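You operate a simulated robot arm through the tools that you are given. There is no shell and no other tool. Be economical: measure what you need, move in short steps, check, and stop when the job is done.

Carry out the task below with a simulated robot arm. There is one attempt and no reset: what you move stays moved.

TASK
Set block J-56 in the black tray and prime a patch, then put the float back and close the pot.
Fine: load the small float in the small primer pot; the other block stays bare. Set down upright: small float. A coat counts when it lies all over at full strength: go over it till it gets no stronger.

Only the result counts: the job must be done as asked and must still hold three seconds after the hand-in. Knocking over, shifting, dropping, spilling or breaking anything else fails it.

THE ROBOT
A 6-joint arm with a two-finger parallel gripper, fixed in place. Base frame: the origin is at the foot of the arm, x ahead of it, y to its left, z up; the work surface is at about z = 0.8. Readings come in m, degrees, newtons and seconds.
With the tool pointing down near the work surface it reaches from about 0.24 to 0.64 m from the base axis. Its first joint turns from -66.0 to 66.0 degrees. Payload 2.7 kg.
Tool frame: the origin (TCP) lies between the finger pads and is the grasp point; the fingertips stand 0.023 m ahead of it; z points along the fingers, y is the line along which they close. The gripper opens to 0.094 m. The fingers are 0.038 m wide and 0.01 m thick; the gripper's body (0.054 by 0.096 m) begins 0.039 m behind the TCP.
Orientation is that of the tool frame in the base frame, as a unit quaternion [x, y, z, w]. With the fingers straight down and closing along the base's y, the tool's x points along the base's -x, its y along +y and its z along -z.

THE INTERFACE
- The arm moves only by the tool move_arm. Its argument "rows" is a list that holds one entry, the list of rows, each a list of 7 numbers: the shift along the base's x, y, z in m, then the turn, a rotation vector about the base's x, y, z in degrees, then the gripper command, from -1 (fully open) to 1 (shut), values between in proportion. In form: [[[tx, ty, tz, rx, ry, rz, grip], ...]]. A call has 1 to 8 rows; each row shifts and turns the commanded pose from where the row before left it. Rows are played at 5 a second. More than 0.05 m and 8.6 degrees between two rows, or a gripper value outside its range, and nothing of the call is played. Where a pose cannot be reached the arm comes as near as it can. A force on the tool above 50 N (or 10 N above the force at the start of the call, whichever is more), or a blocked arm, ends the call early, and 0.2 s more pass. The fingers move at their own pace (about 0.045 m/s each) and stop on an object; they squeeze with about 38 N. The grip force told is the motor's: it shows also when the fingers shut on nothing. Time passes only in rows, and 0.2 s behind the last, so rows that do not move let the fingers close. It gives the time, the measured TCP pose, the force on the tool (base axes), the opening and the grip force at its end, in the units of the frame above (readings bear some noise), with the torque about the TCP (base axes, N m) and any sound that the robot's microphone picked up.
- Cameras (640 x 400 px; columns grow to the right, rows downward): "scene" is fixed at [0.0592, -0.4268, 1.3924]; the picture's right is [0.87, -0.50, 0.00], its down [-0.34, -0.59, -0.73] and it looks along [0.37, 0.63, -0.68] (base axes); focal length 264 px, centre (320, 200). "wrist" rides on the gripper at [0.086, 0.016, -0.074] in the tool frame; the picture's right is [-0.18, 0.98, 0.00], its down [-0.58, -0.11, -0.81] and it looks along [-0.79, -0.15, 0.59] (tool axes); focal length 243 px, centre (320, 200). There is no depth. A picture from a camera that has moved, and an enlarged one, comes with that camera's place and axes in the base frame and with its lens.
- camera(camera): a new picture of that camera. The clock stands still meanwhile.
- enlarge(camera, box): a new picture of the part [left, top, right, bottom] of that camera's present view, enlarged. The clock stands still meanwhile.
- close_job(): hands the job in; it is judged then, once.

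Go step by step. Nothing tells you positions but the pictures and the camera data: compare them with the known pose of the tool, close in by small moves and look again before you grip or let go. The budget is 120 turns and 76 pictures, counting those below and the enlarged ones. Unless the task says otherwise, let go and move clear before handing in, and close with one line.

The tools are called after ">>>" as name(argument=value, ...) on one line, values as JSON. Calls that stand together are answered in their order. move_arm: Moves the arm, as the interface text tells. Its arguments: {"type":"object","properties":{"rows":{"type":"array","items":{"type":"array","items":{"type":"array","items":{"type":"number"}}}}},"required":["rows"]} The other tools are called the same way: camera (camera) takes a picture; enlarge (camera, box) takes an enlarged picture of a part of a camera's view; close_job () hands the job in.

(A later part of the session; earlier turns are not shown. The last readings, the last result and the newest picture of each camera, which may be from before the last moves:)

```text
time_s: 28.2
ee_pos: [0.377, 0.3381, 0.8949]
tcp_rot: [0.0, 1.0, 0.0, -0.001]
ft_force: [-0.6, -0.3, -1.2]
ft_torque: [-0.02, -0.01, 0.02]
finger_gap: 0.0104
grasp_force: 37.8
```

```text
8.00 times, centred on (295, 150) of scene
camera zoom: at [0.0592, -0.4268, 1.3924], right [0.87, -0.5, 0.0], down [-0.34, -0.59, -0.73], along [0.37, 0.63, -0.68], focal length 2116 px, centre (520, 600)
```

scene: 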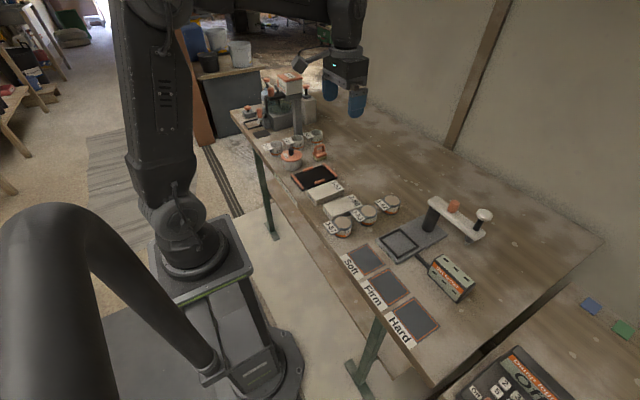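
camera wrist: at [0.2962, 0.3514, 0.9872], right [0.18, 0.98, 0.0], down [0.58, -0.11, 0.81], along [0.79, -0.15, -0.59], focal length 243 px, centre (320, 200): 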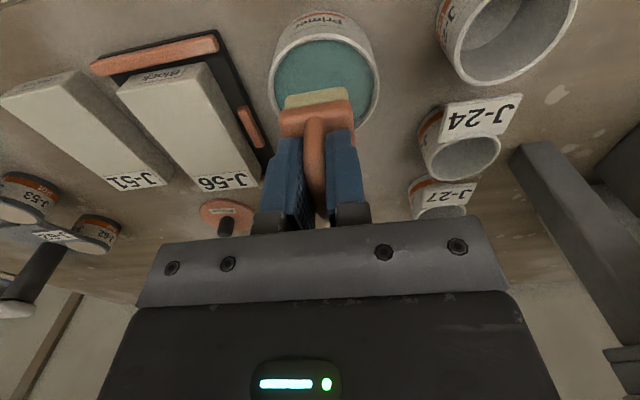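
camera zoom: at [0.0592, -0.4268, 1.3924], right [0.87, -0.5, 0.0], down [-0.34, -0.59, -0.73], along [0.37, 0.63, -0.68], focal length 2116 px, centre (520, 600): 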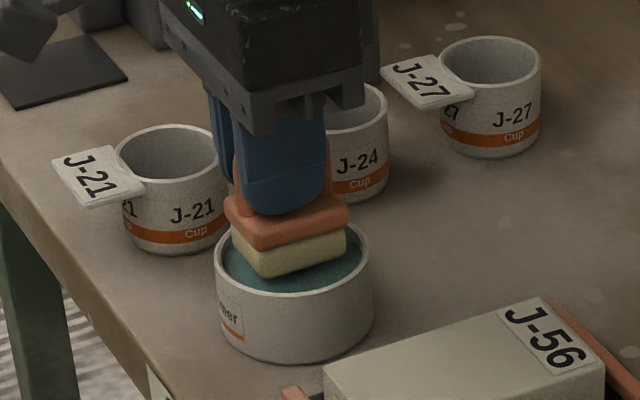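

The pad is nearly centred over the opening. I'll shift 2 mm more toward the base and lower into the primer in steps.

>>> move_arm(rows=[[[-0.002, 0, 0, 0, 0, 0, 0.9], [0, 0, -0.006, 0, 0, 0, 0.9], [0, 0, -0.004, 0, 0, 0, 0.9], [0, 0, -0.003, 0, 0, 0, 0.9], [0, 0, 0, 0, 0, 0, 0.9]]])

>>> enlarge(camera="scene", box=[275, 135, 315, 175])

```text
time_s: 29.4
ee_pos: [0.3758, 0.3398, 0.8849]
tcp_rot: [0.0, 1.0, 0.003, 0.004]
ft_force: [-4.1, -4.9, 35.4]
ft_torque: [-0.22, 0.19, -0.04]
finger_gap: 0.0103
grasp_force: 38.6
```

```text
10.00 times, centred on (295, 155) of scene
camera zoom: at [0.0587, -0.4273, 1.3923], right [0.87, -0.5, 0.0], down [-0.34, -0.59, -0.73], along [0.37, 0.63, -0.68], focal length 2645 px, centre (570, 650)
```

zoom: 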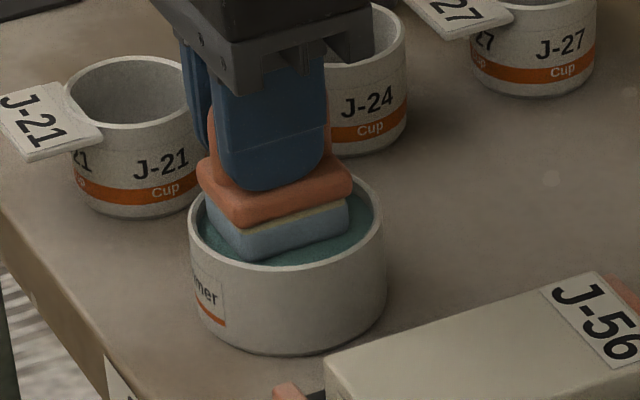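

The pad has touched the primer surface and turned blue, so it's loaded. I'll lift it and carry it over J-56, checking it on the way.

>>> move_arm(rows=[[[0, 0, 0.004, 0, 0, 0, 0.9], [0, 0, 0.02, 0, 0, 0, 0.9], [0, 0, 0.025, 0, 0, 0, 0.9], [0, -0.04, 0, 0, 0, 0, 0.9], [0.01, -0.04, 0, 0, 0, 0, 0.9], [0.015, -0.028, 0, 0, 0, 0, 0.9], [0, 0, -0.02, 0, 0, 0, 0.9], [0, 0, 0, 0, 0, 0, 0.9]]])

>>> enlarge(camera="scene", box=[275, 130, 345, 200])

>>> enlarge(camera="wrist", box=[200, 0, 440, 150])

```text
time_s: 31.2
ee_pos: [0.3984, 0.2314, 0.911]
tcp_rot: [0.0, 1.0, 0.001, 0.0]
ft_force: [0.3, -0.4, -0.4]
ft_torque: [-0.02, -0.04, 0.02]
finger_gap: 0.0101
grasp_force: 37.9
```

```text
5.71 times, centred on (310, 165) of scene
camera zoom: at [0.0592, -0.4269, 1.3924], right [0.87, -0.5, 0.0], down [-0.34, -0.59, -0.73], along [0.37, 0.63, -0.68], focal length 1511 px, centre (377, 400)
```

zoom: 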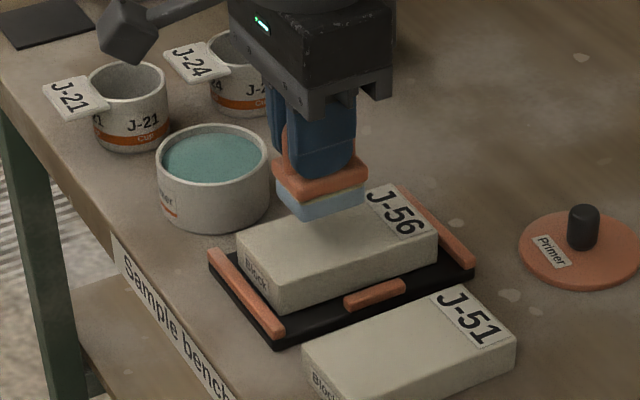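

```text
2.67 times, centred on (320, 75) of wrist
camera zoom: at [0.313, 0.2471, 0.9846], right [0.18, 0.98, 0.0], down [0.58, -0.11, 0.81], along [0.79, -0.15, -0.59], focal length 647 px, centre (320, 533)
```

zoom: 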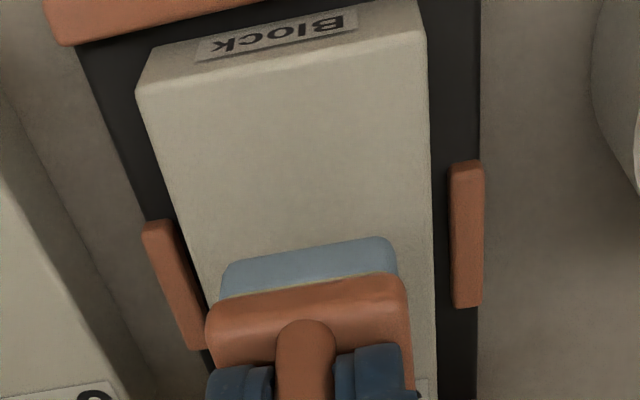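

The pad is evenly blue and there are no drips. I'll start at the near end in the +y lane and lower to light contact.

>>> move_arm(rows=[[[-0.024, 0.011, 0, 0, 0, 0, 0.9], [0, 0, -0.012, 0, 0, 0, 0.9], [0, 0, -0.006, 0, 0, 0, 0.9], [0, 0, -0.003, 0, 0, 0, 0.9], [0, 0, 0, 0, 0, 0, 0.9]]])

```text
time_s: 32.4
ee_pos: [0.3754, 0.2429, 0.8898]
tcp_rot: [-0.001, 1.0, -0.001, -0.001]
ft_force: [0.2, 0.3, -0.1]
ft_torque: [0.03, 0.0, 0.0]
finger_gap: 0.0103
grasp_force: 37.6
```

>>> move_arm(rows=[[[0, 0, -0.002, 0, 0, 0, 0.9], [0, 0, -0.001, 0, 0, 0, 0.9], [0, 0, 0, 0, 0, 0, 0.9]]])

```text
time_s: 33.2
ee_pos: [0.374, 0.241, 0.887]
tcp_rot: [0.0, 1.0, 0.0, 0.0]
ft_force: [-0.6, 0.1, -0.3]
ft_torque: [-0.01, 0.0, 0.01]
finger_gap: 0.0099
grasp_force: 37.7
```

>>> move_arm(rows=[[[0, 0, -0.001, 0, 0, 0, 0.9], [0, 0, -0.001, 0, 0, 0, 0.9], [0, 0, 0, 0, 0, 0, 0.9]]])

```text
time_s: 34.0
ee_pos: [0.3753, 0.2418, 0.8849]
tcp_rot: [0.0, 1.0, 0.0, 0.001]
ft_force: [-1.3, 0.1, 8.3]
ft_torque: [-0.04, -0.05, 0.01]
finger_gap: 0.0103
grasp_force: 37.9
```

Contact is about 8 N. I'll drag along +x and back in short steps.

>>> move_arm(rows=[[[0.016, 0, 0, 0, 0, 0, 0.9], [0.017, 0, 0, 0, 0, 0, 0.9], [0.017, 0, 0, 0, 0, 0, 0.9], [0.017, 0, 0, 0, 0, 0, 0.9], [0, 0, 0, 0, 0, 0, 0.9]]])

>>> enlarge(camera="scene", box=[285, 145, 345, 205])

>>> enlarge(camera="wrist", box=[200, 0, 440, 150])

```text
time_s: 35.2
ee_pos: [0.4431, 0.2421, 0.8849]
tcp_rot: [0.0, 1.0, 0.0, 0.001]
ft_force: [-7.4, 1.0, 21.3]
ft_torque: [0.01, 0.26, 0.0]
finger_gap: 0.0104
grasp_force: 38.4
```

```text
6.67 times, centred on (315, 175) of scene
camera zoom: at [0.0587, -0.427, 1.3924], right [0.87, -0.5, 0.0], down [-0.34, -0.59, -0.73], along [0.37, 0.63, -0.68], focal length 1763 px, centre (353, 367)
```

zoom: 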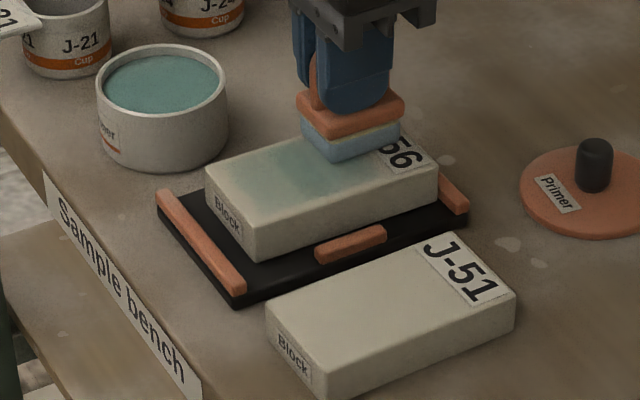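

```text
2.67 times, centred on (320, 75) of wrist
camera zoom: at [0.3558, 0.2577, 0.9595], right [0.18, 0.98, 0.0], down [0.58, -0.11, 0.81], along [0.79, -0.15, -0.59], focal length 647 px, centre (320, 533)
```

zoom: 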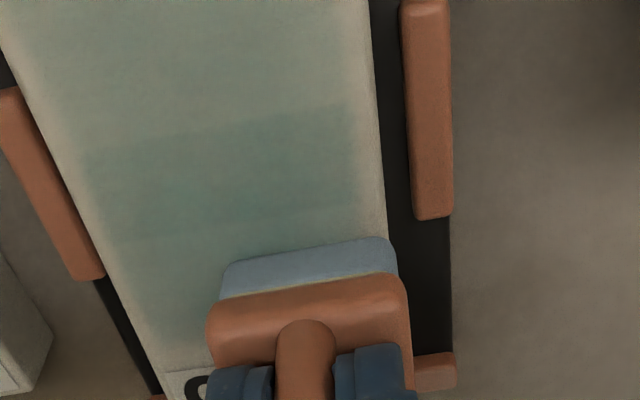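

The film builds gradually. I'll cross to the -y lane, stroke back and forth, then look again.

>>> move_arm(rows=[[[0, -0.012, 0.0005, 0, 0, 0, 0.9], [0, -0.012, 0, 0, 0, 0, 0.9], [-0.017, 0, 0, 0, 0, 0, 0.9], [-0.017, 0, 0, 0, 0, 0, 0.9], [-0.017, 0, 0, 0, 0, 0, 0.9], [-0.017, 0, -0.0003, 0, 0, 0, 0.9], [0, 0, 0, 0, 0, 0, 0.9]]])

>>> enlarge(camera="scene", box=[285, 145, 345, 205])

```text
time_s: 36.8
ee_pos: [0.3749, 0.2191, 0.8855]
tcp_rot: [0.0, 1.0, 0.0, 0.001]
ft_force: [6.0, 0.6, 13.5]
ft_torque: [0.0, -0.5, 0.0]
finger_gap: 0.0102
grasp_force: 37.6
```

```text
6.67 times, centred on (315, 175) of scene
camera zoom: at [0.0592, -0.4269, 1.3924], right [0.87, -0.5, 0.0], down [-0.34, -0.59, -0.73], along [0.37, 0.63, -0.68], focal length 1763 px, centre (353, 367)
```

zoom: 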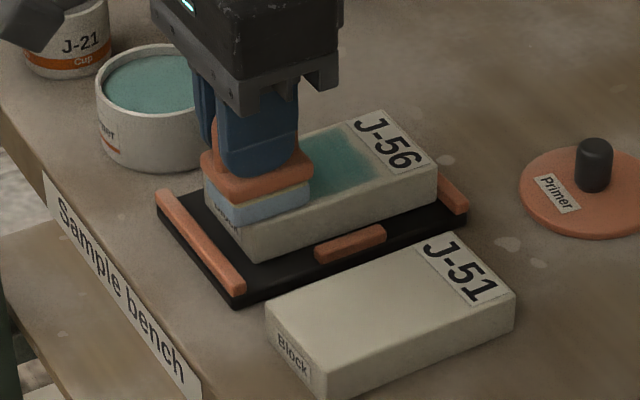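

The colour is deepening and the film stops short of the label. I'll run another full cycle over both lanes.

>>> move_arm(rows=[[[0.022, 0, 0, 0, 0, 0, 0.9], [0.023, 0, 0, 0, 0, 0, 0.9], [0.022, 0, 0, 0, 0, 0, 0.9], [0, 0.023, 0, 0, 0, 0, 0.9], [-0.022, 0, 0, 0, 0, 0, 0.9], [-0.023, 0, 0, 0, 0, 0, 0.9], [-0.022, 0, 0, 0, 0, 0, 0.9], [0, 0, 0, 0, 0, 0, 0.9]]])

>>> move_arm(rows=[[[0, 0, 0.015, 0, 0, 0, 0.9], [0, 0.03, 0.03, 0, 0, 0, 0.9], [-0.03, 0.01, 0, 0, 0, 0, 0.9], [0, 0, 0, 0, 0, 0, 0.9]]])

>>> enlarge(camera="scene", box=[295, 155, 345, 205])

>>> enlarge(camera="wrist", box=[80, 0, 440, 200])

```text
time_s: 38.6
ee_pos: [0.3745, 0.243, 0.8866]
tcp_rot: [0.001, 1.0, -0.001, 0.0]
ft_force: [5.1, 0.7, 11.5]
ft_torque: [-0.02, -0.42, 0.03]
finger_gap: 0.0103
grasp_force: 38.1
```

```text
time_s: 39.6
ee_pos: [0.3427, 0.282, 0.9325]
tcp_rot: [0.0, 1.0, 0.0, 0.001]
ft_force: [0.1, 0.5, -0.5]
ft_torque: [0.02, -0.03, 0.01]
finger_gap: 0.01
grasp_force: 37.9
```

```text
8.00 times, centred on (320, 180) of scene
camera zoom: at [0.0592, -0.4268, 1.3924], right [0.87, -0.5, 0.0], down [-0.34, -0.59, -0.73], along [0.37, 0.63, -0.68], focal length 2116 px, centre (320, 360)
```

zoom: 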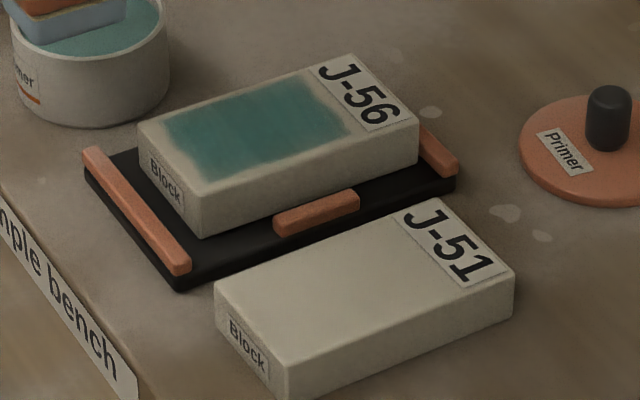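

```text
1.78 times, centred on (260, 100) of wrist
camera zoom: at [0.2567, 0.2991, 1.0061], right [0.18, 0.98, 0.0], down [0.58, -0.11, 0.81], along [0.79, -0.15, -0.59], focal length 431 px, centre (427, 378)
```

zoom: 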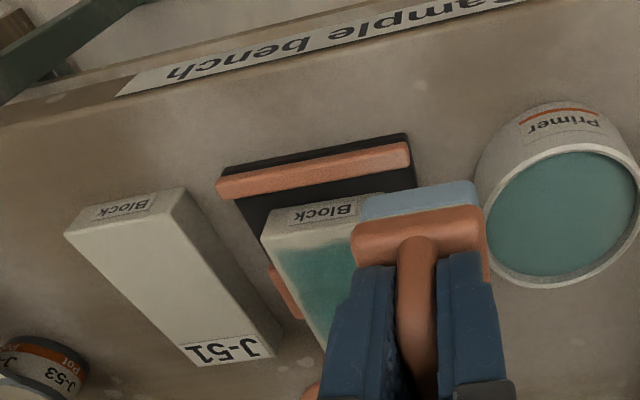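

The patch looks like a clean, fairly even rectangle. To be sure it's at full strength I'll reload with the exact earlier pot pose and go over it again.

>>> move_arm(rows=[[[0.015, 0.029, 0, 0, 0, 0, 0.9], [0.015, 0.029, 0, 0, 0, 0, 0.9], [0, 0, -0.02, 0, 0, 0, 0.9], [0, 0, -0.015, 0, 0, 0, 0.9], [0, 0, -0.0115, 0, 0, 0, 0.9], [0, 0, 0, 0, 0, 0, 0.9]]])

>>> move_arm(rows=[[[0, 0, 0.014, 0, 0, 0, 0.9], [0, 0, 0.0315, 0, 0, 0, 0.9], [0, -0.035, 0, 0, 0, 0, 0.9], [0.003, -0.035, 0, 0, 0, 0, 0.9], [0, -0.027, -0.015, 0, 0, 0, 0.9], [0, 0, -0.016, 0, 0, 0, 0.9], [0, 0, -0.011, 0, 0, 0, 0.9], [0, 0, 0, 0, 0, 0, 0.9]]])

```text
time_s: 41.0
ee_pos: [0.3749, 0.339, 0.8847]
tcp_rot: [0.0, 1.0, 0.0, 0.001]
ft_force: [-2.3, -1.5, 7.2]
ft_torque: [-0.04, 0.04, -0.02]
finger_gap: 0.0102
grasp_force: 37.9
```

```text
time_s: 42.8
ee_pos: [0.3774, 0.2426, 0.8864]
tcp_rot: [-0.001, 1.0, -0.001, 0.0]
ft_force: [0.8, -0.3, -0.4]
ft_torque: [0.01, 0.01, 0.01]
finger_gap: 0.0103
grasp_force: 38.4
```

I've reloaded. Now I'll lower to contact and do a full cycle over both lanes.

>>> move_arm(rows=[[[0, 0, -0.0025, 0, 0, 0, 0.9], [0.022, 0, 0, 0, 0, 0, 0.9], [0.022, 0, 0, 0, 0, 0, 0.9], [0.022, 0, 0, 0, 0, 0, 0.9], [-0.022, 0, 0, 0, 0, 0, 0.9], [-0.022, 0, 0, 0, 0, 0, 0.9], [-0.022, 0, 0, 0, 0, 0, 0.9], [0, 0, 0, 0, 0, 0, 0.9]]])

>>> move_arm(rows=[[[0, -0.024, 0, 0, 0, 0, 0.9], [0.022, 0, 0, 0, 0, 0, 0.9], [0.022, 0, 0, 0, 0, 0, 0.9], [0.022, 0, 0, 0, 0, 0, 0.9], [-0.022, 0, 0, 0, 0, 0, 0.9], [-0.022, 0, 0, 0, 0, 0, 0.9], [-0.022, 0, 0, 0, 0, 0, 0.9], [0, 0, 0, 0, 0, 0, 0.9]]])

>>> move_arm(rows=[[[0, 0.024, 0.015, 0, 0, 0, 0.9], [0, 0.03, 0.03, 0, 0, 0, 0.9], [-0.033, 0.01, 0, 0, 0, 0, 0.9], [0, 0, 0, 0, 0, 0, 0.9]]])

>>> enlarge(camera="scene", box=[295, 155, 345, 205])

```text
time_s: 44.6
ee_pos: [0.378, 0.2428, 0.8845]
tcp_rot: [0.0, 1.0, 0.002, 0.002]
ft_force: [9.3, 0.5, 17.6]
ft_torque: [0.0, -0.48, 0.11]
finger_gap: 0.0104
grasp_force: 37.8
```

```text
time_s: 46.4
ee_pos: [0.3767, 0.2188, 0.8848]
tcp_rot: [0.001, 1.0, 0.0, 0.0]
ft_force: [4.7, -0.3, 8.9]
ft_torque: [-0.02, -0.3, 0.03]
finger_gap: 0.0102
grasp_force: 38.1
```

```text
time_s: 47.4
ee_pos: [0.3433, 0.2832, 0.9292]
tcp_rot: [0.0, 1.0, -0.001, 0.0]
ft_force: [-0.2, -0.7, -1.0]
ft_torque: [-0.02, -0.04, -0.02]
finger_gap: 0.0101
grasp_force: 37.8
```

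```text
8.00 times, centred on (320, 180) of scene
camera zoom: at [0.0592, -0.4268, 1.3924], right [0.87, -0.5, 0.0], down [-0.34, -0.59, -0.73], along [0.37, 0.63, -0.68], focal length 2116 px, centre (320, 360)
```

zoom: 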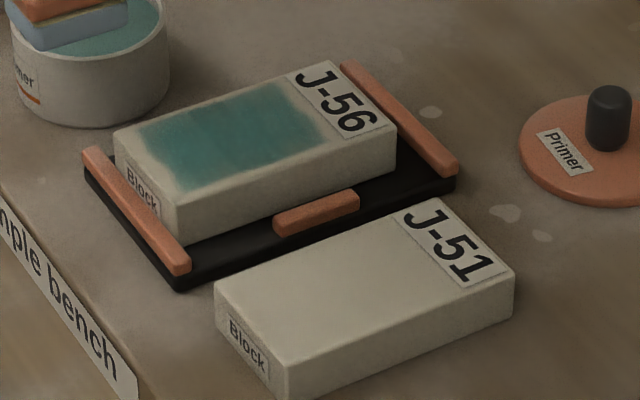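

The strength looks about the same as before. I'll take a close reference shot, then reload, do another pass and compare.

>>> enlarge(camera="scene", box=[307, 160, 343, 185])

>>> move_arm(rows=[[[0.015, 0.029, 0, 0, 0, 0, 0.9], [0.015, 0.029, 0, 0, 0, 0, 0.9], [0, 0, -0.02, 0, 0, 0, 0.9], [0, 0, -0.015, 0, 0, 0, 0.9], [0, 0, -0.0095, 0, 0, 0, 0.9], [0, 0, 0, 0, 0, 0, 0.9]]])

>>> move_arm(rows=[[[0, 0, 0.014, 0, 0, 0, 0.9], [0, 0, 0.031, 0, 0, 0, 0.9], [0, -0.035, 0, 0, 0, 0, 0.9], [0.0, -0.035, 0, 0, 0, 0, 0.9], [0, -0.027, -0.015, 0, 0, 0, 0.9], [0, 0, -0.016, 0, 0, 0, 0.9], [0, 0, -0.0115, 0, 0, 0, 0.9], [0, 0, 0, 0, 0, 0, 0.9]]])

```text
16.00 times, centred on (325, 172) of scene
camera zoom: at [0.0592, -0.4268, 1.3924], right [0.87, -0.5, 0.0], down [-0.34, -0.59, -0.73], along [0.37, 0.63, -0.68], focal length 4232 px, centre (240, 640)
```

zoom: 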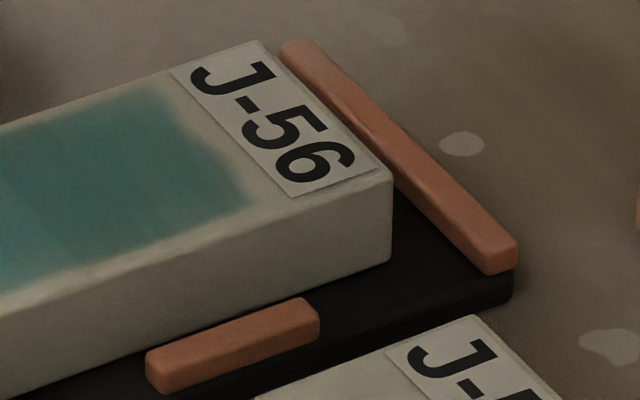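

```text
time_s: 48.8
ee_pos: [0.3758, 0.3415, 0.8908]
tcp_rot: [-0.002, 1.0, 0.001, 0.002]
ft_force: [-4.9, -4.6, 9.6]
ft_torque: [-0.05, 0.44, 0.05]
finger_gap: 0.0103
grasp_force: 38.0
stopped in row 6: the force on the tool passed its limit at 53 N (the readings are from after the stop); the commanded pose is now the measured one
```

```text
time_s: 50.6
ee_pos: [0.3765, 0.2461, 0.8924]
tcp_rot: [-0.001, 1.0, 0.002, 0.002]
ft_force: [-0.3, -0.3, -1.1]
ft_torque: [0.01, 0.03, 0.01]
finger_gap: 0.0103
grasp_force: 38.0
```

That dip met resistance sooner than before, so I'll check the pot and float before going on.

>>> enlarge(camera="scene", box=[265, 125, 345, 205])

>>> camera(camera="wrist")

```text
5.00 times, centred on (305, 165) of scene
camera zoom: at [0.0592, -0.4268, 1.3924], right [0.87, -0.5, 0.0], down [-0.34, -0.59, -0.73], along [0.37, 0.63, -0.68], focal length 1322 px, centre (395, 375)
```

zoom: 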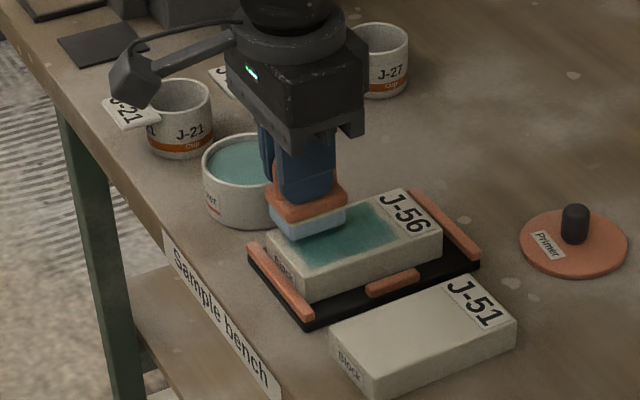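

```text
21 pictures are left
camera wrist: at [0.2896, 0.2612, 0.9656], right [0.18, 0.98, 0.0], down [0.58, -0.11, 0.81], along [0.8, -0.15, -0.59], focal length 243 px, centre (320, 200)
```

wrist: 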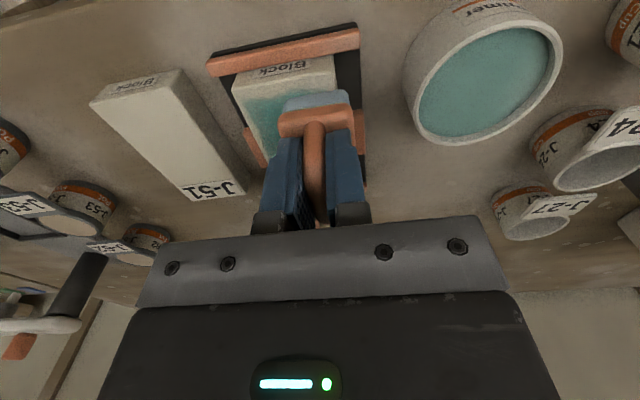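

The pot is in place and the grip is unchanged; the pad's corner probably brushed the rim. I'll go over the patch again without reloading and check whether it gets any stronger.

>>> move_arm(rows=[[[0, -0.004, -0.005, 0, 0, 0, 0.9], [0, 0, -0.002, 0, 0, 0, 0.9], [0, 0, -0.001, 0, 0, 0, 0.9], [0, 0, 0, 0, 0, 0, 0.9]]])

```text
time_s: 51.6
ee_pos: [0.3762, 0.2414, 0.8855]
tcp_rot: [0.0, 1.0, 0.003, 0.003]
ft_force: [-4.4, 2.8, 19.5]
ft_torque: [-0.03, 0.21, -0.01]
finger_gap: 0.0104
grasp_force: 37.7
```

>>> move_arm(rows=[[[0.022, 0, 0.0005, 0, 0, 0, 0.9], [0.022, 0, 0, 0, 0, 0, 0.9], [0.022, 0, 0, 0, 0, 0, 0.9], [0, -0.024, 0, 0, 0, 0, 0.9], [-0.022, 0, 0, 0, 0, 0, 0.9], [-0.022, 0, 0, 0, 0, 0, 0.9], [-0.022, 0, 0, 0, 0, 0, 0.9], [0, 0, 0, 0, 0, 0, 0.9]]])

>>> move_arm(rows=[[[0.022, 0.012, 0, 0, 0, 0, 0.9], [0.022, 0, 0, 0, 0, 0, 0.9], [0.022, 0, 0, 0, 0, 0, 0.9], [-0.022, 0, 0, 0, 0, 0, 0.9], [-0.022, 0, 0, 0, 0, 0, 0.9], [-0.022, 0, 0, 0, 0, 0, 0.9], [0, 0, 0, 0, 0, 0, 0.9]]])

>>> move_arm(rows=[[[0, 0.012, 0.015, 0, 0, 0, 0.9], [0, 0.03, 0.03, 0, 0, 0, 0.9], [-0.033, 0.01, 0, 0, 0, 0, 0.9], [0, 0, 0, 0, 0, 0, 0.9]]])

>>> enlarge(camera="scene", box=[295, 155, 345, 205])

>>> enlarge(camera="scene", box=[307, 160, 343, 185])

```text
time_s: 53.4
ee_pos: [0.3762, 0.2174, 0.8869]
tcp_rot: [-0.001, 1.0, 0.002, 0.002]
ft_force: [4.7, -0.3, 9.7]
ft_torque: [-0.08, -0.34, 0.02]
finger_gap: 0.0101
grasp_force: 38.3
```

```text
time_s: 55.0
ee_pos: [0.3771, 0.2289, 0.8862]
tcp_rot: [0.0, 1.0, 0.002, 0.004]
ft_force: [4.0, -1.1, 9.6]
ft_torque: [-0.09, -0.25, 0.04]
finger_gap: 0.0103
grasp_force: 37.9
```

```text
time_s: 56.0
ee_pos: [0.3421, 0.2807, 0.9291]
tcp_rot: [-0.001, 1.0, 0.002, 0.002]
ft_force: [-0.9, 0.6, 0.0]
ft_torque: [0.01, 0.01, -0.03]
finger_gap: 0.0104
grasp_force: 37.7
```

```text
8.00 times, centred on (320, 180) of scene
camera zoom: at [0.0592, -0.4268, 1.3924], right [0.87, -0.5, 0.0], down [-0.34, -0.59, -0.73], along [0.37, 0.63, -0.68], focal length 2116 px, centre (320, 360)
```

zoom: 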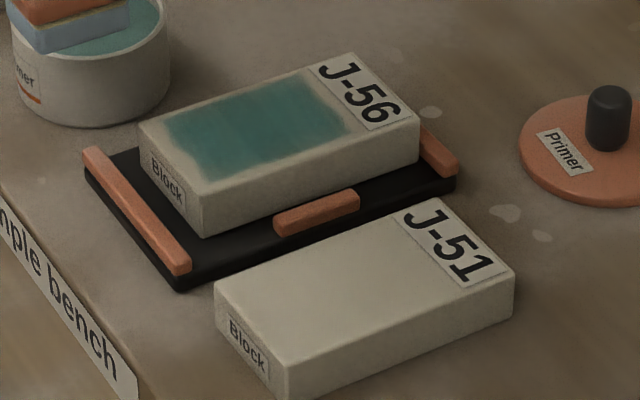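

```text
16.00 times, centred on (325, 172) of scene
camera zoom: at [0.0592, -0.4268, 1.3924], right [0.87, -0.5, 0.0], down [-0.34, -0.59, -0.73], along [0.37, 0.63, -0.68], focal length 4232 px, centre (240, 640)
```

zoom: 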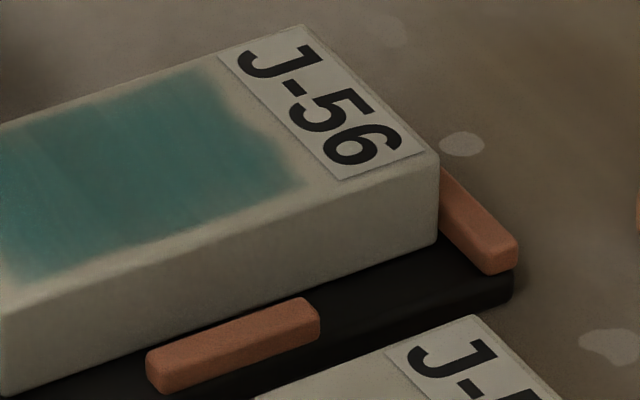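

The patch now looks essentially unchanged, with only faint banding. I'll do one more careful reload, checking the centring first, to rule out a depleted pad.

>>> move_arm(rows=[[[0.016, 0.028, 0, 0, 0, 0, 0.9], [0.0165, 0.029, 0, 0, 0, 0, 0.9], [0, 0, -0.02, 0, 0, 0, 0.9], [0, 0, -0.01, 0, 0, 0, 0.9], [0, 0, 0, 0, 0, 0, 0.9]]])

>>> enlarge(camera="wrist", box=[240, 0, 400, 150])

```text
time_s: 57.2
ee_pos: [0.3736, 0.338, 0.8985]
tcp_rot: [-0.001, 1.0, 0.002, 0.002]
ft_force: [0.7, 0.1, -0.2]
ft_torque: [-0.02, 0.03, 0.02]
finger_gap: 0.0102
grasp_force: 38.2
```

```text
2.67 times, centred on (320, 75) of wrist
camera zoom: at [0.2878, 0.3537, 0.9731], right [0.18, 0.98, 0.0], down [0.58, -0.11, 0.81], along [0.8, -0.15, -0.59], focal length 647 px, centre (320, 533)
```

zoom: 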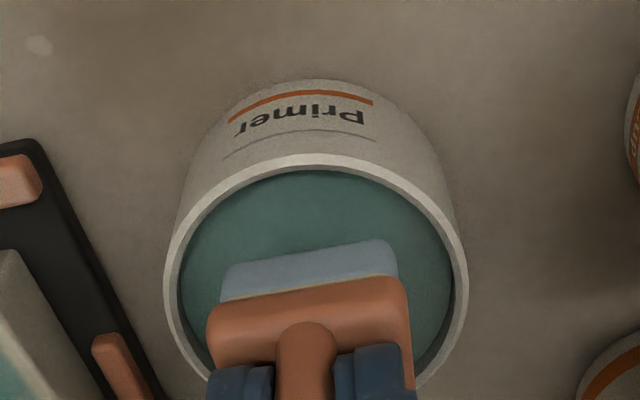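

>>> move_arm(rows=[[[-0.003, 0.0005, 0, 0, 0, 0, 0.9], [0, 0, -0.008, 0, 0, 0, 0.9], [0, 0, -0.004, 0, 0, 0, 0.9], [0, 0, -0.002, 0, 0, 0, 0.9], [0, 0, 0, 0, 0, 0, 0.9]]])

```text
time_s: 58.3
ee_pos: [0.3738, 0.3399, 0.8912]
tcp_rot: [-0.002, 1.0, 0.002, 0.003]
ft_force: [-0.3, -0.3, 6.4]
ft_torque: [0.12, 0.17, 0.06]
finger_gap: 0.0104
grasp_force: 38.2
stopped in row 5: the force on the tool passed its limit at 51 N (the readings are from after the stop); the commanded pose is now the measured one
```

Contact was made and the pad is reloaded. Back to the block for a final full pass.

>>> move_arm(rows=[[[0, 0, 0.02, 0, 0, 0, 0.9], [0, 0, 0.02, 0, 0, 0, 0.9], [0, -0.035, 0, 0, 0, 0, 0.9], [0.002, -0.035, 0, 0, 0, 0, 0.9], [0, -0.027, -0.015, 0, 0, 0, 0.9], [0, 0, -0.018, 0, 0, 0, 0.9], [0, 0, -0.009, 0, 0, 0, 0.9], [0, 0, -0.003, 0, 0, 0, 0.9]]])

```text
time_s: 60.1
ee_pos: [0.3755, 0.2425, 0.8866]
tcp_rot: [-0.003, 1.0, 0.002, 0.003]
ft_force: [-5.8, -0.5, 10.6]
ft_torque: [-0.17, 0.17, -0.09]
finger_gap: 0.0104
grasp_force: 38.2
```

>>> move_arm(rows=[[[0.022, 0, 0, 0, 0, 0, 0.9], [0.022, 0, 0, 0, 0, 0, 0.9], [0.025, 0, 0, 0, 0, 0, 0.9], [-0.022, 0, 0, 0, 0, 0, 0.9], [-0.022, 0, 0, 0, 0, 0, 0.9], [-0.025, 0, 0, 0, 0, 0, 0.9], [0, 0, 0, 0, 0, 0, 0.9]]])

>>> move_arm(rows=[[[0, -0.013, 0, 0, 0, 0, 0.9], [0.022, 0, 0, 0, 0, 0, 0.9], [0.022, 0, 0, 0, 0, 0, 0.9], [0.025, 0, 0, 0, 0, 0, 0.9], [-0.022, 0, 0, 0, 0, 0, 0.9], [-0.022, 0, 0, 0, 0, 0, 0.9], [-0.025, 0, 0, 0, 0, 0, 0.9], [0, 0, 0, 0, 0, 0, 0.9]]])

>>> move_arm(rows=[[[0, -0.012, 0, 0, 0, 0, 0.9], [0.022, 0, 0, 0, 0, 0, 0.9], [0.022, 0, 0, 0, 0, 0, 0.9], [0.025, 0, 0, 0, 0, 0, 0.9], [-0.022, 0, 0, 0, 0, 0, 0.9], [-0.022, 0, 0, 0, 0, 0, 0.9], [-0.025, 0, 0, 0, 0, 0, 0.9], [0, 0, 0, 0, 0, 0, 0.9]]])

>>> move_arm(rows=[[[0, 0.025, 0.015, 0, 0, 0, 0.9], [0, 0.03, 0.03, 0, 0, 0, 0.9], [-0.033, 0.01, 0, 0, 0, 0, 0.9], [0, 0, 0, 0, 0, 0, 0.9]]])

>>> enlarge(camera="scene", box=[295, 155, 345, 205])

>>> enlarge(camera="scene", box=[303, 160, 339, 185])

```text
time_s: 61.7
ee_pos: [0.377, 0.2437, 0.8858]
tcp_rot: [-0.001, 1.0, 0.004, 0.007]
ft_force: [9.0, 0.3, 23.2]
ft_torque: [-0.2, -0.37, 0.04]
finger_gap: 0.0101
grasp_force: 37.6
```

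```text
time_s: 63.5
ee_pos: [0.3754, 0.2272, 0.8861]
tcp_rot: [-0.001, 1.0, 0.001, 0.003]
ft_force: [3.3, -1.3, 5.3]
ft_torque: [-0.12, -0.18, 0.02]
finger_gap: 0.0103
grasp_force: 38.0
```

```text
time_s: 65.3
ee_pos: [0.3763, 0.2185, 0.885]
tcp_rot: [-0.002, 1.0, 0.006, 0.004]
ft_force: [9.5, -0.3, 22.2]
ft_torque: [-0.17, -0.35, 0.03]
finger_gap: 0.0101
grasp_force: 38.1
```

```text
time_s: 66.3
ee_pos: [0.3406, 0.2805, 0.9322]
tcp_rot: [-0.001, 1.0, 0.002, 0.002]
ft_force: [0.2, 0.2, -0.7]
ft_torque: [0.01, 0.02, 0.0]
finger_gap: 0.0102
grasp_force: 37.9
```

```text
8.00 times, centred on (320, 180) of scene
camera zoom: at [0.0592, -0.4268, 1.3924], right [0.87, -0.5, 0.0], down [-0.34, -0.59, -0.73], along [0.37, 0.63, -0.68], focal length 2116 px, centre (320, 360)
```

zoom: 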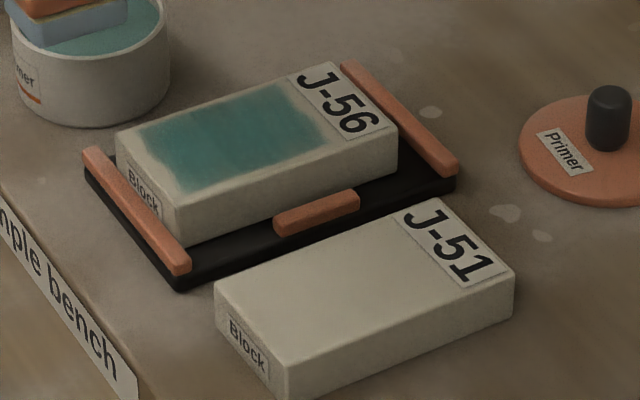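

```text
16.00 times, centred on (321, 172) of scene
camera zoom: at [0.0592, -0.4268, 1.3924], right [0.87, -0.5, 0.0], down [-0.34, -0.59, -0.73], along [0.37, 0.63, -0.68], focal length 4232 px, centre (304, 640)
```

zoom: 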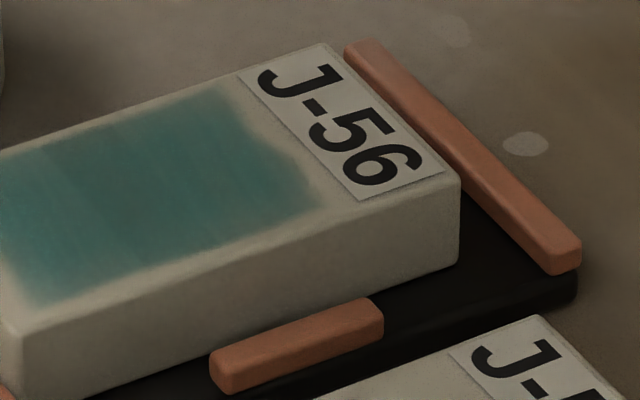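

The coat is saturated and even; it has stopped getting stronger. Next I'll return the float to its home at (0.490, 0.327).

>>> move_arm(rows=[[[0.01, 0.035, 0, 0, 0, 0, 0.9], [0.037, 0.011, 0, 0, 0, 0, 0.9], [0.037, 0, 0, 0, 0, 0, 0.9], [0.037, 0, 0, 0, 0, 0, 0.9], [0.027, 0, -0.025, 0, 0, 0, 0.9], [0, 0, -0.035, 0, 0, 0, 0.9], [0, 0, -0.01, 0, 0, 0, 0.9], [0, 0, 0, 0, 0, 0, 0.9]]])

>>> enlarge(camera="scene", box=[315, 130, 355, 170])

```text
time_s: 68.1
ee_pos: [0.4922, 0.3283, 0.8584]
tcp_rot: [-0.002, 1.0, 0.003, 0.004]
ft_force: [0.0, -0.7, -1.6]
ft_torque: [0.0, 0.02, -0.01]
finger_gap: 0.0102
grasp_force: 38.0
```

```text
10.00 times, centred on (335, 150) of scene
camera zoom: at [0.0592, -0.4268, 1.3924], right [0.87, -0.5, 0.0], down [-0.34, -0.59, -0.73], along [0.37, 0.63, -0.68], focal length 2645 px, centre (170, 700)
```

zoom: 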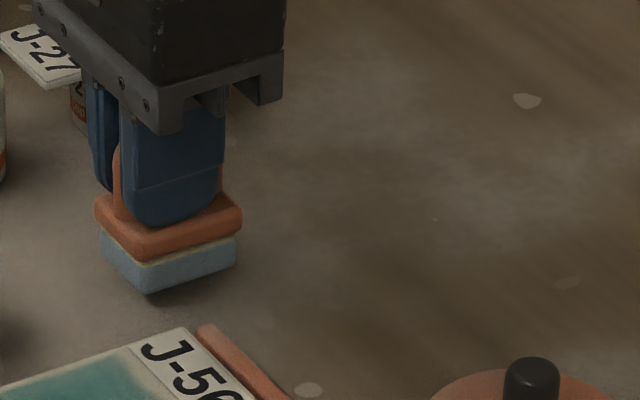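

>>> move_arm(rows=[[[-0.002, -0.001, -0.002, 0, 0, 0, 0.9], [0, 0, -0.002, 0, 0, 0, 0.9], [0, 0, -0.001, 0, 0, 0, 0.9], [0, 0, 0, 0, 0, 0, 0.9]]])

```text
time_s: 69.1
ee_pos: [0.4879, 0.327, 0.8544]
tcp_rot: [-0.002, 1.0, 0.003, 0.004]
ft_force: [0.2, 0.6, -0.1]
ft_torque: [-0.01, 0.0, -0.02]
finger_gap: 0.0103
grasp_force: 38.3
```

>>> move_arm(rows=[[[0, 0, -0.001, 0, 0, 0, 0.9], [0, 0, -0.001, 0, 0, 0, 0.9], [0, 0, -0.0005, 0, 0, 0, 0.9], [0, 0, 0, 0, 0, 0, 0.9]]])

```text
time_s: 70.1
ee_pos: [0.4882, 0.3278, 0.8519]
tcp_rot: [-0.002, 1.0, 0.003, 0.003]
ft_force: [0.8, -0.1, -1.1]
ft_torque: [0.01, -0.04, 0.0]
finger_gap: 0.0104
grasp_force: 38.2
```

>>> move_arm(rows=[[[0, 0, -0.001, 0, 0, 0, 0.9], [0, 0, -0.001, 0, 0, 0, 0.9], [0, 0, 0, 0, 0, 0, 0.9]]])

>>> enlarge(camera="scene", box=[320, 135, 350, 165])

```text
time_s: 70.9
ee_pos: [0.4889, 0.3274, 0.8518]
tcp_rot: [-0.001, 1.0, 0.002, 0.004]
ft_force: [-0.6, 1.1, 1.0]
ft_torque: [-0.02, 0.04, 0.0]
finger_gap: 0.0103
grasp_force: 38.3
```

```text
13.33 times, centred on (335, 150) of scene
camera zoom: at [0.0592, -0.4269, 1.3924], right [0.87, -0.5, 0.0], down [-0.34, -0.59, -0.73], along [0.37, 0.63, -0.68], focal length 3527 px, centre (120, 867)
```

zoom: 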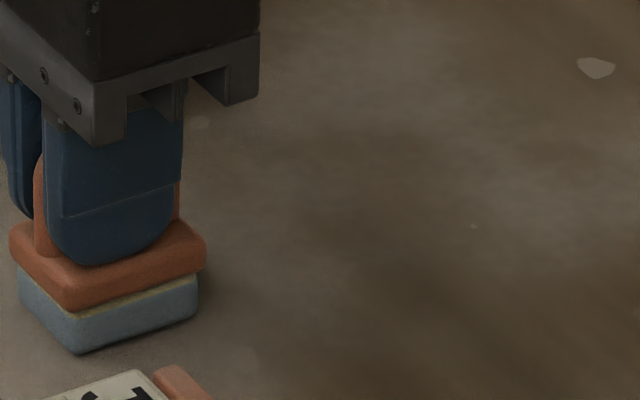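

>>> move_arm(rows=[[[0, 0, -0.001, 0, 0, 0, 0.9], [0, 0, -0.0005, 0, 0, 0, 0.9], [0, 0, 0, 0, 0, 0, 0.9]]])

```text
time_s: 71.7
ee_pos: [0.4879, 0.3285, 0.8522]
tcp_rot: [-0.002, 1.0, 0.003, 0.005]
ft_force: [-5.1, -0.2, 15.2]
ft_torque: [-0.18, 0.44, -0.05]
finger_gap: 0.0101
grasp_force: 38.2
```

The float is on the bench. I'll release and lift straight up.

>>> move_arm(rows=[[[0, 0, 0.0015, 0, 0, 0, 0.9], [0, 0, 0, 0, 0, 0, 0.3], [0, 0, 0, 0, 0, 0, 0.0], [0, 0, 0, 0, 0, 0, 0.0], [0, 0, 0.03, 0, 0, 0, 0.0], [0, 0, 0.04, 0, 0, 0, 0.0], [0, 0, 0, 0, 0, 0, 0.0]]])

>>> enlarge(camera="scene", box=[310, 125, 400, 195])

```text
time_s: 73.3
ee_pos: [0.4894, 0.3254, 0.9209]
tcp_rot: [-0.002, 1.0, 0.002, 0.003]
ft_force: [0.8, 0.0, 0.3]
ft_torque: [0.03, 0.0, -0.01]
finger_gap: 0.0469
grasp_force: 0.0
```

```text
5.71 times, centred on (355, 160) of scene
camera zoom: at [0.0592, -0.4268, 1.3924], right [0.87, -0.5, 0.0], down [-0.34, -0.59, -0.73], along [0.37, 0.63, -0.68], focal length 1511 px, centre (120, 429)
```

zoom: 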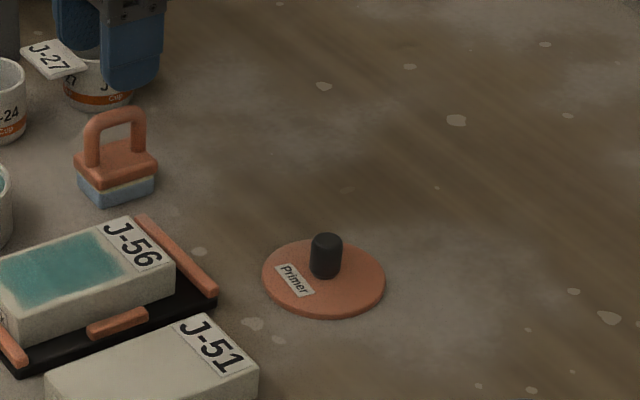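

The float stands upright at home. I'll go back to the lid at (0.560, 0.1715) and grip the knob as before.

>>> move_arm(rows=[[[0.02, -0.04, 0, -0.23, 0.34, -0.23, 0.0], [0.02, -0.04, 0, 0, 0, 0, 0.0], [0.02, -0.04, 0, 0, 0, 0, 0.0], [0.01, -0.034, 0, 0, 0, 0, 0.0], [0, 0, -0.025, 0, 0, 0, 0.0], [0, 0, 0, 0, 0, 0, 0.0]]])

>>> camera(camera="wrist")

```text
time_s: 74.7
ee_pos: [0.5574, 0.1701, 0.8953]
tcp_rot: [0.001, 1.0, 0.0, 0.001]
ft_force: [-0.5, -0.3, 0.2]
ft_torque: [0.0, 0.02, -0.02]
finger_gap: 0.0468
grasp_force: 0.1
```

```text
12 pictures are left
camera wrist: at [0.471, 0.1863, 0.9698], right [0.19, 0.98, 0.0], down [0.58, -0.11, 0.81], along [0.79, -0.15, -0.59], focal length 243 px, centre (320, 200)
```

wrist: 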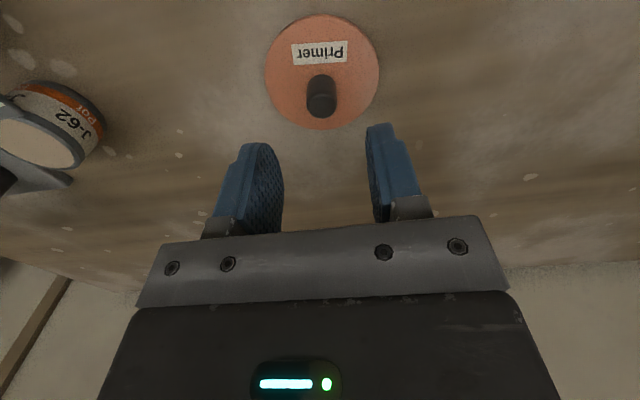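

The knob is aligned. I'll descend, grip and lift.

>>> move_arm(rows=[[[0.0015, 0.001, -0.025, 0, 0, 0, 0.0], [0, 0, -0.025, 0, 0, 0, 0.0], [0, 0, -0.011, 0, 0, 0, 0.0], [0, 0, 0, 0, 0, 0, 0.9], [0, 0, 0, 0, 0, 0, 0.9], [0, 0, 0, 0, 0, 0, 0.9], [0, 0, 0.03, 0, 0, 0, 0.9], [0, 0, 0.045, 0, 0, 0, 0.9]]])

>>> move_arm(rows=[[[0, 0, 0.045, 0, 0, 0, 0.9], [-0.025, 0.03, 0, 0, 0, 0, 0.9], [-0.035, 0.03, 0, 0, 0, 0, 0.9], [-0.035, 0.03, 0, 0, 0, 0, 0.9], [-0.035, 0.03, 0, 0, 0, 0, 0.9], [-0.03, 0.03, 0, 0, 0, 0, 0.9], [-0.0145, 0.016, -0.02, 0, 0, 0, 0.9], [0, 0, 0, 0, 0, 0, 0.9]]])

>>> camera(camera="wrist")

>>> enlarge(camera="scene", box=[265, 110, 335, 180])

```text
time_s: 76.5
ee_pos: [0.5599, 0.1765, 0.9081]
tcp_rot: [0.001, 1.0, -0.001, 0.0]
ft_force: [-0.6, -0.2, 0.0]
ft_torque: [0.05, 0.0, 0.04]
finger_gap: 0.0187
grasp_force: 38.0
```

```text
time_s: 78.3
ee_pos: [0.387, 0.3384, 0.9348]
tcp_rot: [0.001, 1.0, 0.001, -0.001]
ft_force: [-0.3, 1.1, -0.9]
ft_torque: [-0.02, -0.01, 0.0]
finger_gap: 0.0186
grasp_force: 37.9
```

```text
11 pictures are left
camera wrist: at [0.2998, 0.3547, 1.0082], right [0.19, 0.98, 0.0], down [0.58, -0.11, 0.81], along [0.79, -0.15, -0.59], focal length 243 px, centre (320, 200)
```

wrist: 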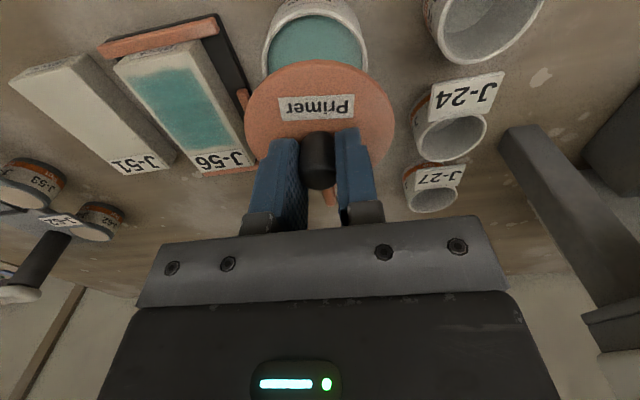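

```text
5.71 times, centred on (300, 145) of scene
camera zoom: at [0.0592, -0.4268, 1.3924], right [0.87, -0.5, 0.0], down [-0.34, -0.59, -0.73], along [0.37, 0.63, -0.68], focal length 1511 px, centre (434, 514)
```

zoom: 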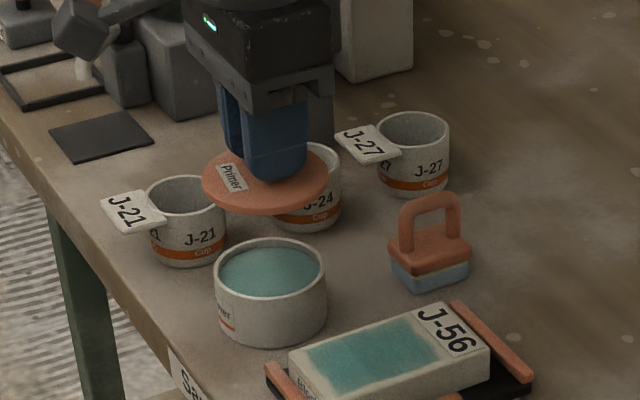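

The pot seems to have been nudged about 2.5 mm toward the base, so I'll aim the lid at (0.382, 0.337). I'll lower to just above the rim.

>>> move_arm(rows=[[[-0.004, -0.001, -0.02, 0, 0, 0, 0.9], [0, 0, -0.02, 0, 0, 0, 0.9], [0, 0, -0.01, 0, 0, 0, 0.9], [0, 0, 0, 0, 0, 0, 0.9]]])

>>> enlarge(camera="scene", box=[275, 135, 315, 175])

>>> enlarge(camera="wrist", box=[230, 0, 410, 190])

```text
time_s: 79.3
ee_pos: [0.3828, 0.3391, 0.8818]
tcp_rot: [0.0, 1.0, 0.001, 0.0]
ft_force: [-0.5, 0.6, -0.2]
ft_torque: [-0.02, 0.02, 0.02]
finger_gap: 0.0185
grasp_force: 38.2
```

```text
10.00 times, centred on (295, 155) of scene
camera zoom: at [0.0592, -0.4268, 1.3924], right [0.87, -0.5, 0.0], down [-0.34, -0.59, -0.73], along [0.37, 0.63, -0.68], focal length 2645 px, centre (570, 650)
```

zoom: 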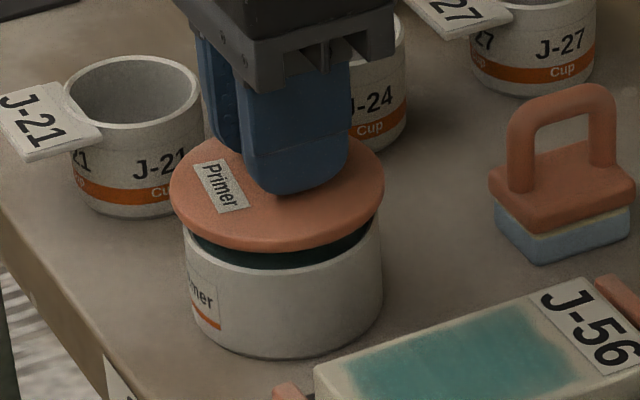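

```text
2.11 times, centred on (320, 95) of wrist
camera zoom: at [0.2969, 0.3548, 0.9573], right [0.19, 0.98, 0.0], down [0.58, -0.11, 0.81], along [0.79, -0.15, -0.59], focal length 511 px, centre (320, 421)
```

zoom: 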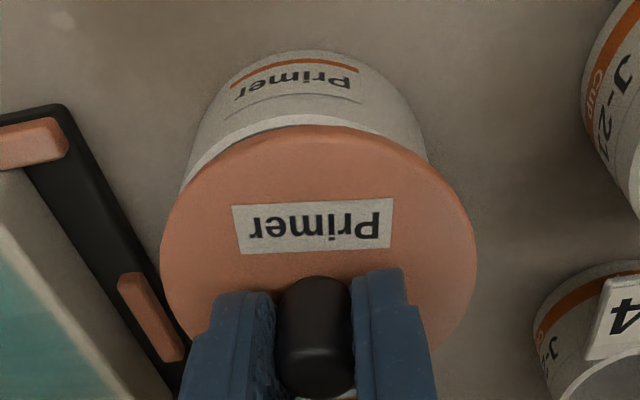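

The lid is a couple of millimetres off centre, so I'll correct slightly and lower to the rim.

>>> move_arm(rows=[[[-0.001, -0.0022, 0, 0, 0, 0, 0.9], [0, 0, -0.004, 0, 0, 0, 0.9], [0, 0, -0.003, 0, 0, 0, 0.9], [0, 0, 0, 0, 0, 0, 0.9]]])

>>> enlarge(camera="wrist", box=[230, 0, 410, 190])

>>> enlarge(camera="scene", box=[275, 135, 315, 175])

```text
time_s: 80.3
ee_pos: [0.3813, 0.3378, 0.8766]
tcp_rot: [0.001, 1.0, 0.001, 0.0]
ft_force: [0.1, 0.6, 0.4]
ft_torque: [0.01, 0.0, -0.01]
finger_gap: 0.0186
grasp_force: 37.5
```

```text
2.11 times, centred on (320, 95) of wrist
camera zoom: at [0.2952, 0.3531, 0.9504], right [0.19, 0.98, 0.0], down [0.58, -0.11, 0.81], along [0.79, -0.15, -0.59], focal length 511 px, centre (320, 421)
```

zoom: 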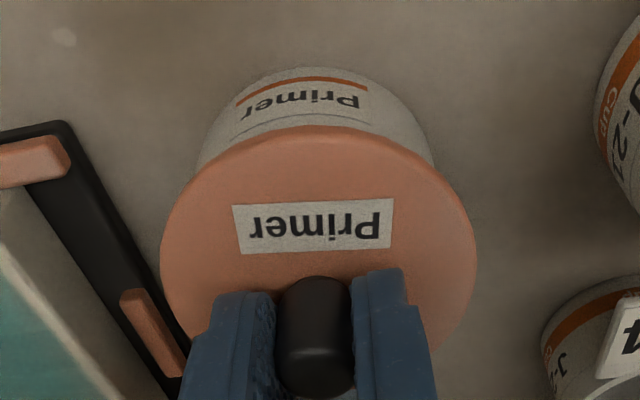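

```text
10.00 times, centred on (295, 155) of scene
camera zoom: at [0.0592, -0.4268, 1.3924], right [0.87, -0.5, 0.0], down [-0.34, -0.59, -0.73], along [0.37, 0.63, -0.68], focal length 2645 px, centre (570, 650)
```

zoom: 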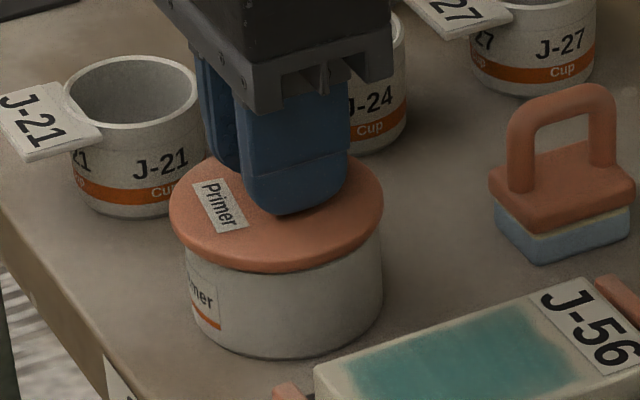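

The lid looks aligned with the pot. I'll press down gradually until it snaps.

>>> move_arm(rows=[[[0.0007, -0.0004, -0.002, 0, 0, 0, 0.9], [0, 0, -0.002, 0, 0, 0, 0.9], [0, 0, 0, 0, 0, 0, 0.9]]])

```text
time_s: 81.1
ee_pos: [0.3825, 0.3364, 0.8752]
tcp_rot: [0.001, 1.0, 0.0, 0.001]
ft_force: [-3.8, -10.7, 21.8]
ft_torque: [-0.25, 0.38, 0.09]
finger_gap: 0.0186
grasp_force: 38.7
heard: snap
```

I heard the snap, so the lid is on. I'll release the knob, lift clear and check.

>>> move_arm(rows=[[[0, 0, 0.0005, 0, 0, 0, 0.4], [0, 0, 0, 0, 0, 0, 0.1], [0, 0, 0.03, 0, 0, 0, 0.0], [0, 0, 0.045, 0, 0, 0, 0.0], [0, 0, 0.045, 0, 0, 0, 0.0], [-0.04, -0.02, 0, 0, 0, 0, 0.0], [-0.04, -0.02, 0, 0, 0, 0, 0.0], [0, 0, 0, 0, 0, 0, 0.0]]])

>>> enlarge(camera="scene", box=[265, 125, 345, 205])

>>> camera(camera="wrist")

```text
time_s: 82.9
ee_pos: [0.3005, 0.2955, 0.9938]
tcp_rot: [0.0, 1.0, 0.001, 0.0]
ft_force: [0.2, -0.3, -0.1]
ft_torque: [0.01, -0.01, 0.01]
finger_gap: 0.0469
grasp_force: 0.0
```

```text
5.00 times, centred on (305, 165) of scene
camera zoom: at [0.0592, -0.4269, 1.3924], right [0.87, -0.5, 0.0], down [-0.34, -0.59, -0.73], along [0.37, 0.63, -0.68], focal length 1322 px, centre (395, 375)
```

zoom: 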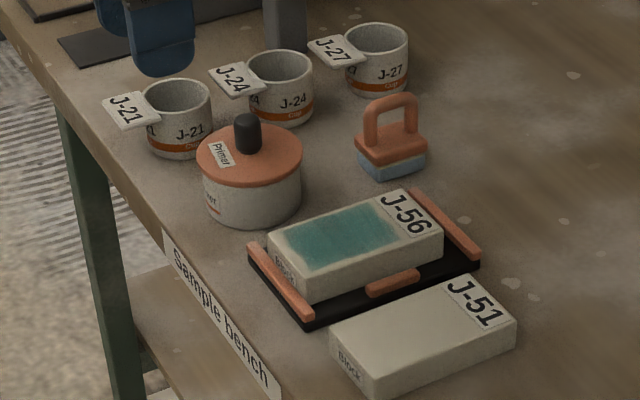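

```text
4 pictures are left
camera wrist: at [0.2141, 0.3113, 1.0676], right [0.19, 0.98, 0.0], down [0.58, -0.11, 0.81], along [0.79, -0.15, -0.59], focal length 243 px, centre (320, 200)
```

wrist: 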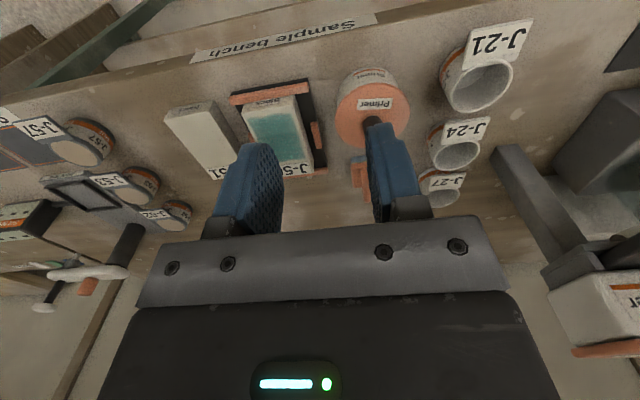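

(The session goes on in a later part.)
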